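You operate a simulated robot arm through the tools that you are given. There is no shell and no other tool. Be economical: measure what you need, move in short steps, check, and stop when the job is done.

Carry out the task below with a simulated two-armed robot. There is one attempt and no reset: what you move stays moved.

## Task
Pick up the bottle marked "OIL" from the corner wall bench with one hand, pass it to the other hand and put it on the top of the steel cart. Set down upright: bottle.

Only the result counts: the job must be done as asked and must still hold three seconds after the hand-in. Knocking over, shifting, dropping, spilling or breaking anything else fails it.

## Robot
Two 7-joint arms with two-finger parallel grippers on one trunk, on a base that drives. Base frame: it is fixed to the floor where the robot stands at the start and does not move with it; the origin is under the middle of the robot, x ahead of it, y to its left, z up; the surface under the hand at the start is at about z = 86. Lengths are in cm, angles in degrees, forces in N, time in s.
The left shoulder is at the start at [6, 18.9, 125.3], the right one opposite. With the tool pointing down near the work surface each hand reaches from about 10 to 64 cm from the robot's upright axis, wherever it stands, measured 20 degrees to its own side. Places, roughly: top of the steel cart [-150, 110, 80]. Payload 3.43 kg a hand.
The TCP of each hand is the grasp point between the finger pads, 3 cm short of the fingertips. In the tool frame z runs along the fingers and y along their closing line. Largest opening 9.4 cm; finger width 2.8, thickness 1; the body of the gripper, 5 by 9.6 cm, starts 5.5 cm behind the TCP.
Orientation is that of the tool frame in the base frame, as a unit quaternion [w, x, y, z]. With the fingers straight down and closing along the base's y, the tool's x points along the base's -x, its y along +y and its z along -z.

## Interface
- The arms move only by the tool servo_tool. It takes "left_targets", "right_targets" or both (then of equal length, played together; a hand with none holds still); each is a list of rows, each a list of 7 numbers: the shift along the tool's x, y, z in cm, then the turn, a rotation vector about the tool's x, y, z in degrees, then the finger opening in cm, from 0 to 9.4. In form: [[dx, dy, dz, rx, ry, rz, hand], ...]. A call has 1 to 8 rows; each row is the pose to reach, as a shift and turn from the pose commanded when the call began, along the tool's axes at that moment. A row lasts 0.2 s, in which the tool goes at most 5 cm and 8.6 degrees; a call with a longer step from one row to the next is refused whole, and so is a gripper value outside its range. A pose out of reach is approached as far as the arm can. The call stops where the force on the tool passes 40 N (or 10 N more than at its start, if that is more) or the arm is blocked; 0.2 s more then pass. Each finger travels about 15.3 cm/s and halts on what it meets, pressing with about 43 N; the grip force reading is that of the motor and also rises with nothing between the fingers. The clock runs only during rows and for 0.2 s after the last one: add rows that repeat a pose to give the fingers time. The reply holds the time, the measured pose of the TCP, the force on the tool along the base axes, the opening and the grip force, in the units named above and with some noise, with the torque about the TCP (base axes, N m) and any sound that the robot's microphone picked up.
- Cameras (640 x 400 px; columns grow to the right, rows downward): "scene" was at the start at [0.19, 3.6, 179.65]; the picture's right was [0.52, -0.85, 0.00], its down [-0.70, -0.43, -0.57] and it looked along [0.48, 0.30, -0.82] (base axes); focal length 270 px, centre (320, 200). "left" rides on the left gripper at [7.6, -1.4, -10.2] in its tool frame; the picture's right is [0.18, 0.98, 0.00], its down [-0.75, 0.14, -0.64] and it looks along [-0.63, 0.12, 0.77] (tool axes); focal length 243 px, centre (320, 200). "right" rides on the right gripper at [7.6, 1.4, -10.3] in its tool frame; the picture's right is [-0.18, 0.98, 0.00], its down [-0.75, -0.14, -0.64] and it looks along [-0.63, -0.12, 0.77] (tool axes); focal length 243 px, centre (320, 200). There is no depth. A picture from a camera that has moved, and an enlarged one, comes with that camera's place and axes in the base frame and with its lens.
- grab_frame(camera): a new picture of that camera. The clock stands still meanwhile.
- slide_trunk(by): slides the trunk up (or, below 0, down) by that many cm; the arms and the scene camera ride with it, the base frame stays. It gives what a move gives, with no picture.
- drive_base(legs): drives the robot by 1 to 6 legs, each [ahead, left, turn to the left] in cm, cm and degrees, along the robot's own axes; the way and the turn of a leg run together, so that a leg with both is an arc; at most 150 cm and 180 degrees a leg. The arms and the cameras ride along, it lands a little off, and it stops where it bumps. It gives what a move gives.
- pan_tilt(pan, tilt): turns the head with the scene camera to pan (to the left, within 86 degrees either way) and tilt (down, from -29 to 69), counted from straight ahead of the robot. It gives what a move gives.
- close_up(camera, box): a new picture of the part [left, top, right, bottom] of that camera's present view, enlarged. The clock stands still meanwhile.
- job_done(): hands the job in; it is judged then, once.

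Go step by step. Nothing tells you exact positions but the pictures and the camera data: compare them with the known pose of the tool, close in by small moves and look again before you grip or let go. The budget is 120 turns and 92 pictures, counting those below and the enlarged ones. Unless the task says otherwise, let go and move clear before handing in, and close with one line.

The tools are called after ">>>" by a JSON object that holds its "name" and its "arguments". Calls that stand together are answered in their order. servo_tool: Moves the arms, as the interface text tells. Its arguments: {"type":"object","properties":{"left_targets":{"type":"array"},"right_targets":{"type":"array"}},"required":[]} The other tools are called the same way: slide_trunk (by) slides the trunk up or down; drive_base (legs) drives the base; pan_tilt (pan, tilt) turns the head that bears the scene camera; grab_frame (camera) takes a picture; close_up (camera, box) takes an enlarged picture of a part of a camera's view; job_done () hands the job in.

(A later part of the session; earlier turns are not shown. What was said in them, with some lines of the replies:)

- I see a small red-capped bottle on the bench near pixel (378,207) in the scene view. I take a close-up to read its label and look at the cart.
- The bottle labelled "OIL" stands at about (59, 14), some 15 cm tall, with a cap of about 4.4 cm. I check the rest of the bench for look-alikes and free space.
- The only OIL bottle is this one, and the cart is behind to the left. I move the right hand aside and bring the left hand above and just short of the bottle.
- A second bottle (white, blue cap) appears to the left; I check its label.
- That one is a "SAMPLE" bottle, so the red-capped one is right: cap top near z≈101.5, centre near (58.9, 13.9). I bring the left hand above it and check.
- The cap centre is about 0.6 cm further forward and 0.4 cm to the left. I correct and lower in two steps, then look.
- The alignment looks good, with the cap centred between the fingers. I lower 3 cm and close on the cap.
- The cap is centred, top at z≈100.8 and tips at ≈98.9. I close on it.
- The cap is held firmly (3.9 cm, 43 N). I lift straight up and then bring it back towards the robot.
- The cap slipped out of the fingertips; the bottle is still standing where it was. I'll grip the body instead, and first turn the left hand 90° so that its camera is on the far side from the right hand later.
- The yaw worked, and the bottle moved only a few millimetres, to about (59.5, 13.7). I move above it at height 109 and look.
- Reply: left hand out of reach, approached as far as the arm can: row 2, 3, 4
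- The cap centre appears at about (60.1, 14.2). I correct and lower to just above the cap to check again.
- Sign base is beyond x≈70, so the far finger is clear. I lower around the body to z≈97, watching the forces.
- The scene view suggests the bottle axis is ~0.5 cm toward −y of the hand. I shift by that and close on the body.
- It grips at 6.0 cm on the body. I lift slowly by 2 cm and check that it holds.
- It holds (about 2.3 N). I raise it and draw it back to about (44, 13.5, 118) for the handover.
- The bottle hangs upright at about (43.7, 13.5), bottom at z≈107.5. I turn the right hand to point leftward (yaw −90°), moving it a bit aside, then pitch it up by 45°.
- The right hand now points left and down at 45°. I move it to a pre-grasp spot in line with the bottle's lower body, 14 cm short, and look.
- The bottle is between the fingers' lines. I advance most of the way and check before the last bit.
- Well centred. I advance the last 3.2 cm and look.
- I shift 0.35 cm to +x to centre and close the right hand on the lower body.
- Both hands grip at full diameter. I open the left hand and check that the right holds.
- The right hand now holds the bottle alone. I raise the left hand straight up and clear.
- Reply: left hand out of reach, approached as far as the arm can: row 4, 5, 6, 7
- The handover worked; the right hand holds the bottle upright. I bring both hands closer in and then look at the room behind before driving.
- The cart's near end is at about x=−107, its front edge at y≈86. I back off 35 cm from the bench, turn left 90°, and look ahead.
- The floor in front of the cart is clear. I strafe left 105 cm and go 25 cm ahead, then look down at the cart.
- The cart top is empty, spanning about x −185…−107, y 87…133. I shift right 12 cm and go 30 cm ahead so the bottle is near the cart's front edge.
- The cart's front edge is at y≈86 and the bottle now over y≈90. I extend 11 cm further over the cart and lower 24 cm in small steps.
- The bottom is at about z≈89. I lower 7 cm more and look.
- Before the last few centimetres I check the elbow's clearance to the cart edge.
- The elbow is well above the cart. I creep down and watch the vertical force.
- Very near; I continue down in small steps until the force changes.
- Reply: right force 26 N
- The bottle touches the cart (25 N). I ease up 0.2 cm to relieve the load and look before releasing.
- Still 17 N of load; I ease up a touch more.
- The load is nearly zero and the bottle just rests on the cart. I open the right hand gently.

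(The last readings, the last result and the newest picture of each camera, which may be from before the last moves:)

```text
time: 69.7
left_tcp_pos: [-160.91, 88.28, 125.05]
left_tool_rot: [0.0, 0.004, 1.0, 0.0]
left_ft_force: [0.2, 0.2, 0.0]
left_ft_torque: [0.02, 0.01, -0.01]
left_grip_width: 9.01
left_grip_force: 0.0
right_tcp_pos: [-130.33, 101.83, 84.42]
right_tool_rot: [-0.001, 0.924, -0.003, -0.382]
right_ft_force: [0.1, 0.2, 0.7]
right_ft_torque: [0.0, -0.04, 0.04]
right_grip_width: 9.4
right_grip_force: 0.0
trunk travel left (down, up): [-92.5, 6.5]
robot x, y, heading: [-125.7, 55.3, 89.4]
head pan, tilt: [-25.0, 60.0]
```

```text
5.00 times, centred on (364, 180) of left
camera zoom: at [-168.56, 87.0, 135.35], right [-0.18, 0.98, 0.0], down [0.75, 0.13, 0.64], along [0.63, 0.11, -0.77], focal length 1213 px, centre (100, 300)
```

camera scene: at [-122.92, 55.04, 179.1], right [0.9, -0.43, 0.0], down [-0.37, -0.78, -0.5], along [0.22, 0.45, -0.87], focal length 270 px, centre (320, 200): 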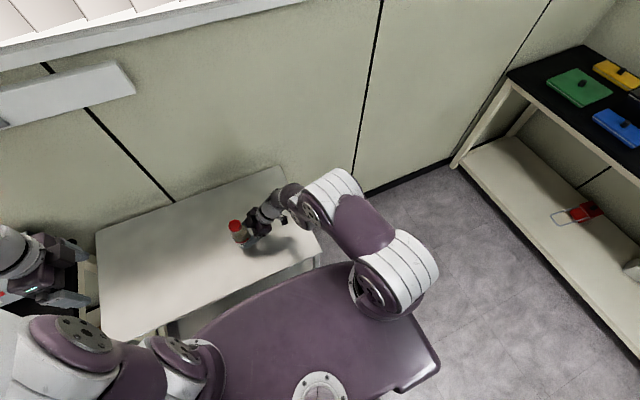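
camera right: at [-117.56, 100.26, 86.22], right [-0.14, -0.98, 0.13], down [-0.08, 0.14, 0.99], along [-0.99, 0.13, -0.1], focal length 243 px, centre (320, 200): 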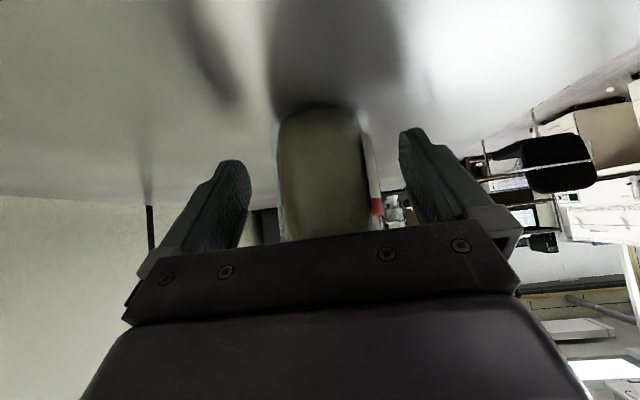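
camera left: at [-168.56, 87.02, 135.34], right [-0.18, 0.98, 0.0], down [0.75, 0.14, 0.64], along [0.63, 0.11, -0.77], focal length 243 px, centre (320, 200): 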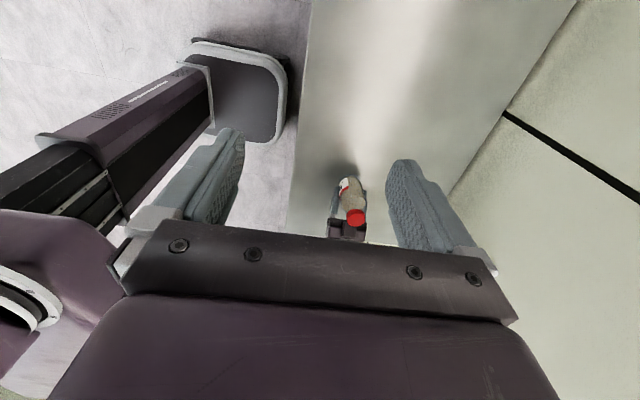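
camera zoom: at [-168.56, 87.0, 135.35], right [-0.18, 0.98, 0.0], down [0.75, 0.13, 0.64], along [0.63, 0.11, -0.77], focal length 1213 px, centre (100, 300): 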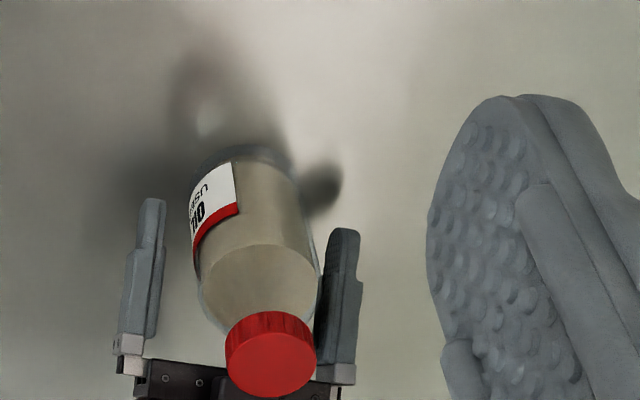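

The bottle stands freely and is centred between the open fingers. I withdraw the right hand straight back, then up.

>>> {"name": "servo_tool", "arguments": {"right_targets": [[0.7, 0, -0.7, 0, 0, 0, 9.4], [1.9, 0, -2.3, 0, 0, 0, 9.4], [3.5, 0, -4.95, 0, 0, 0, 9.4], [4.95, 0, -7.8, 0, 0, 0, 9.4], [4.2, 0, -11.3, 0, 0, 0, 9.4], [2.1, 0, -14.8, 0, 0, 0, 9.4]]}}

>>> {"name": "pan_tilt", "arguments": {"pan": 0, "tilt": 45}}

>>> {"name": "grab_frame", "arguments": {"camera": "scene"}}

>>> {"name": "close_up", "arguments": {"camera": "left", "box": [300, 140, 428, 220]}}

```text
time: 71.0
left_tcp_pos: [-161.01, 88.43, 125.02]
left_tool_rot: [0.0, 0.004, 1.0, 0.0]
left_ft_force: [0.6, -1.0, 0.3]
left_ft_torque: [0.0, 0.0, -0.01]
left_grip_width: 8.99
left_grip_force: 0.0
right_tcp_pos: [-118.41, 101.66, 93.55]
right_tool_rot: [-0.001, 0.924, -0.004, -0.382]
right_ft_force: [0.2, 0.5, 0.1]
right_ft_torque: [0.01, 0.01, 0.01]
right_grip_width: 9.41
right_grip_force: 0.1
trunk travel left (down, up): [-92.5, 6.5]
robot x, y, heading: [-125.71, 54.93, 89.5]
head pan, tilt: [-25.0, 60.0]
```

```text
time: 71.9
left_tcp_pos: [-160.91, 88.41, 125.01]
left_tool_rot: [0.0, 0.005, 1.0, 0.0]
left_ft_force: [-0.7, 0.9, 0.0]
left_ft_torque: [0.02, 0.01, 0.01]
left_grip_width: 8.99
left_grip_force: 0.0
right_tcp_pos: [-118.37, 101.77, 93.31]
right_tool_rot: [-0.002, 0.924, -0.004, -0.383]
right_ft_force: [0.7, -0.4, 0.0]
right_ft_torque: [-0.02, -0.01, 0.03]
right_grip_width: 9.41
right_grip_force: 0.1
trunk travel left (down, up): [-92.5, 6.5]
robot x, y, heading: [-125.98, 54.82, 89.5]
head pan, tilt: [0.0, 45.0]
```

```text
26 pictures are left
camera scene: at [-125.68, 57.14, 181.04], right [1.0, -0.01, 0.0], down [-0.01, -0.71, -0.71], along [0.01, 0.71, -0.71], focal length 270 px, centre (320, 200)
```

scene: 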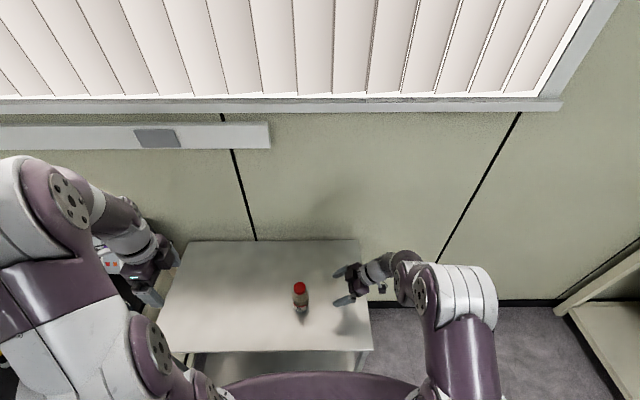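

```text
5.00 times, centred on (364, 180) of left
camera zoom: at [-168.54, 87.03, 135.35], right [-0.18, 0.98, 0.0], down [0.76, 0.14, 0.64], along [0.63, 0.11, -0.77], focal length 1213 px, centre (100, 300)
```

zoom: 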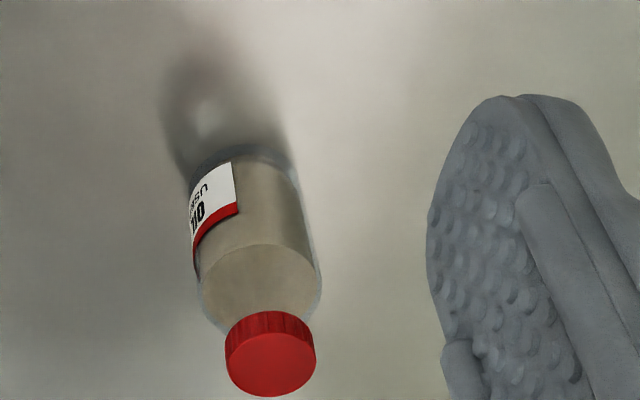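

The bottle stands upright and free on the cart top, and both hands are clear. I hand the job in.

>>> {"name": "job_done", "arguments": {}}

```text
The job is handed in.
```

The OIL bottle was picked up from the bench with the left hand, passed to the right hand, and now stands upright on top of the steel cart. On the first try the bottle slipped out of the grip and shifted a few millimetres on the bench, but it stayed upright and nothing else was touched.
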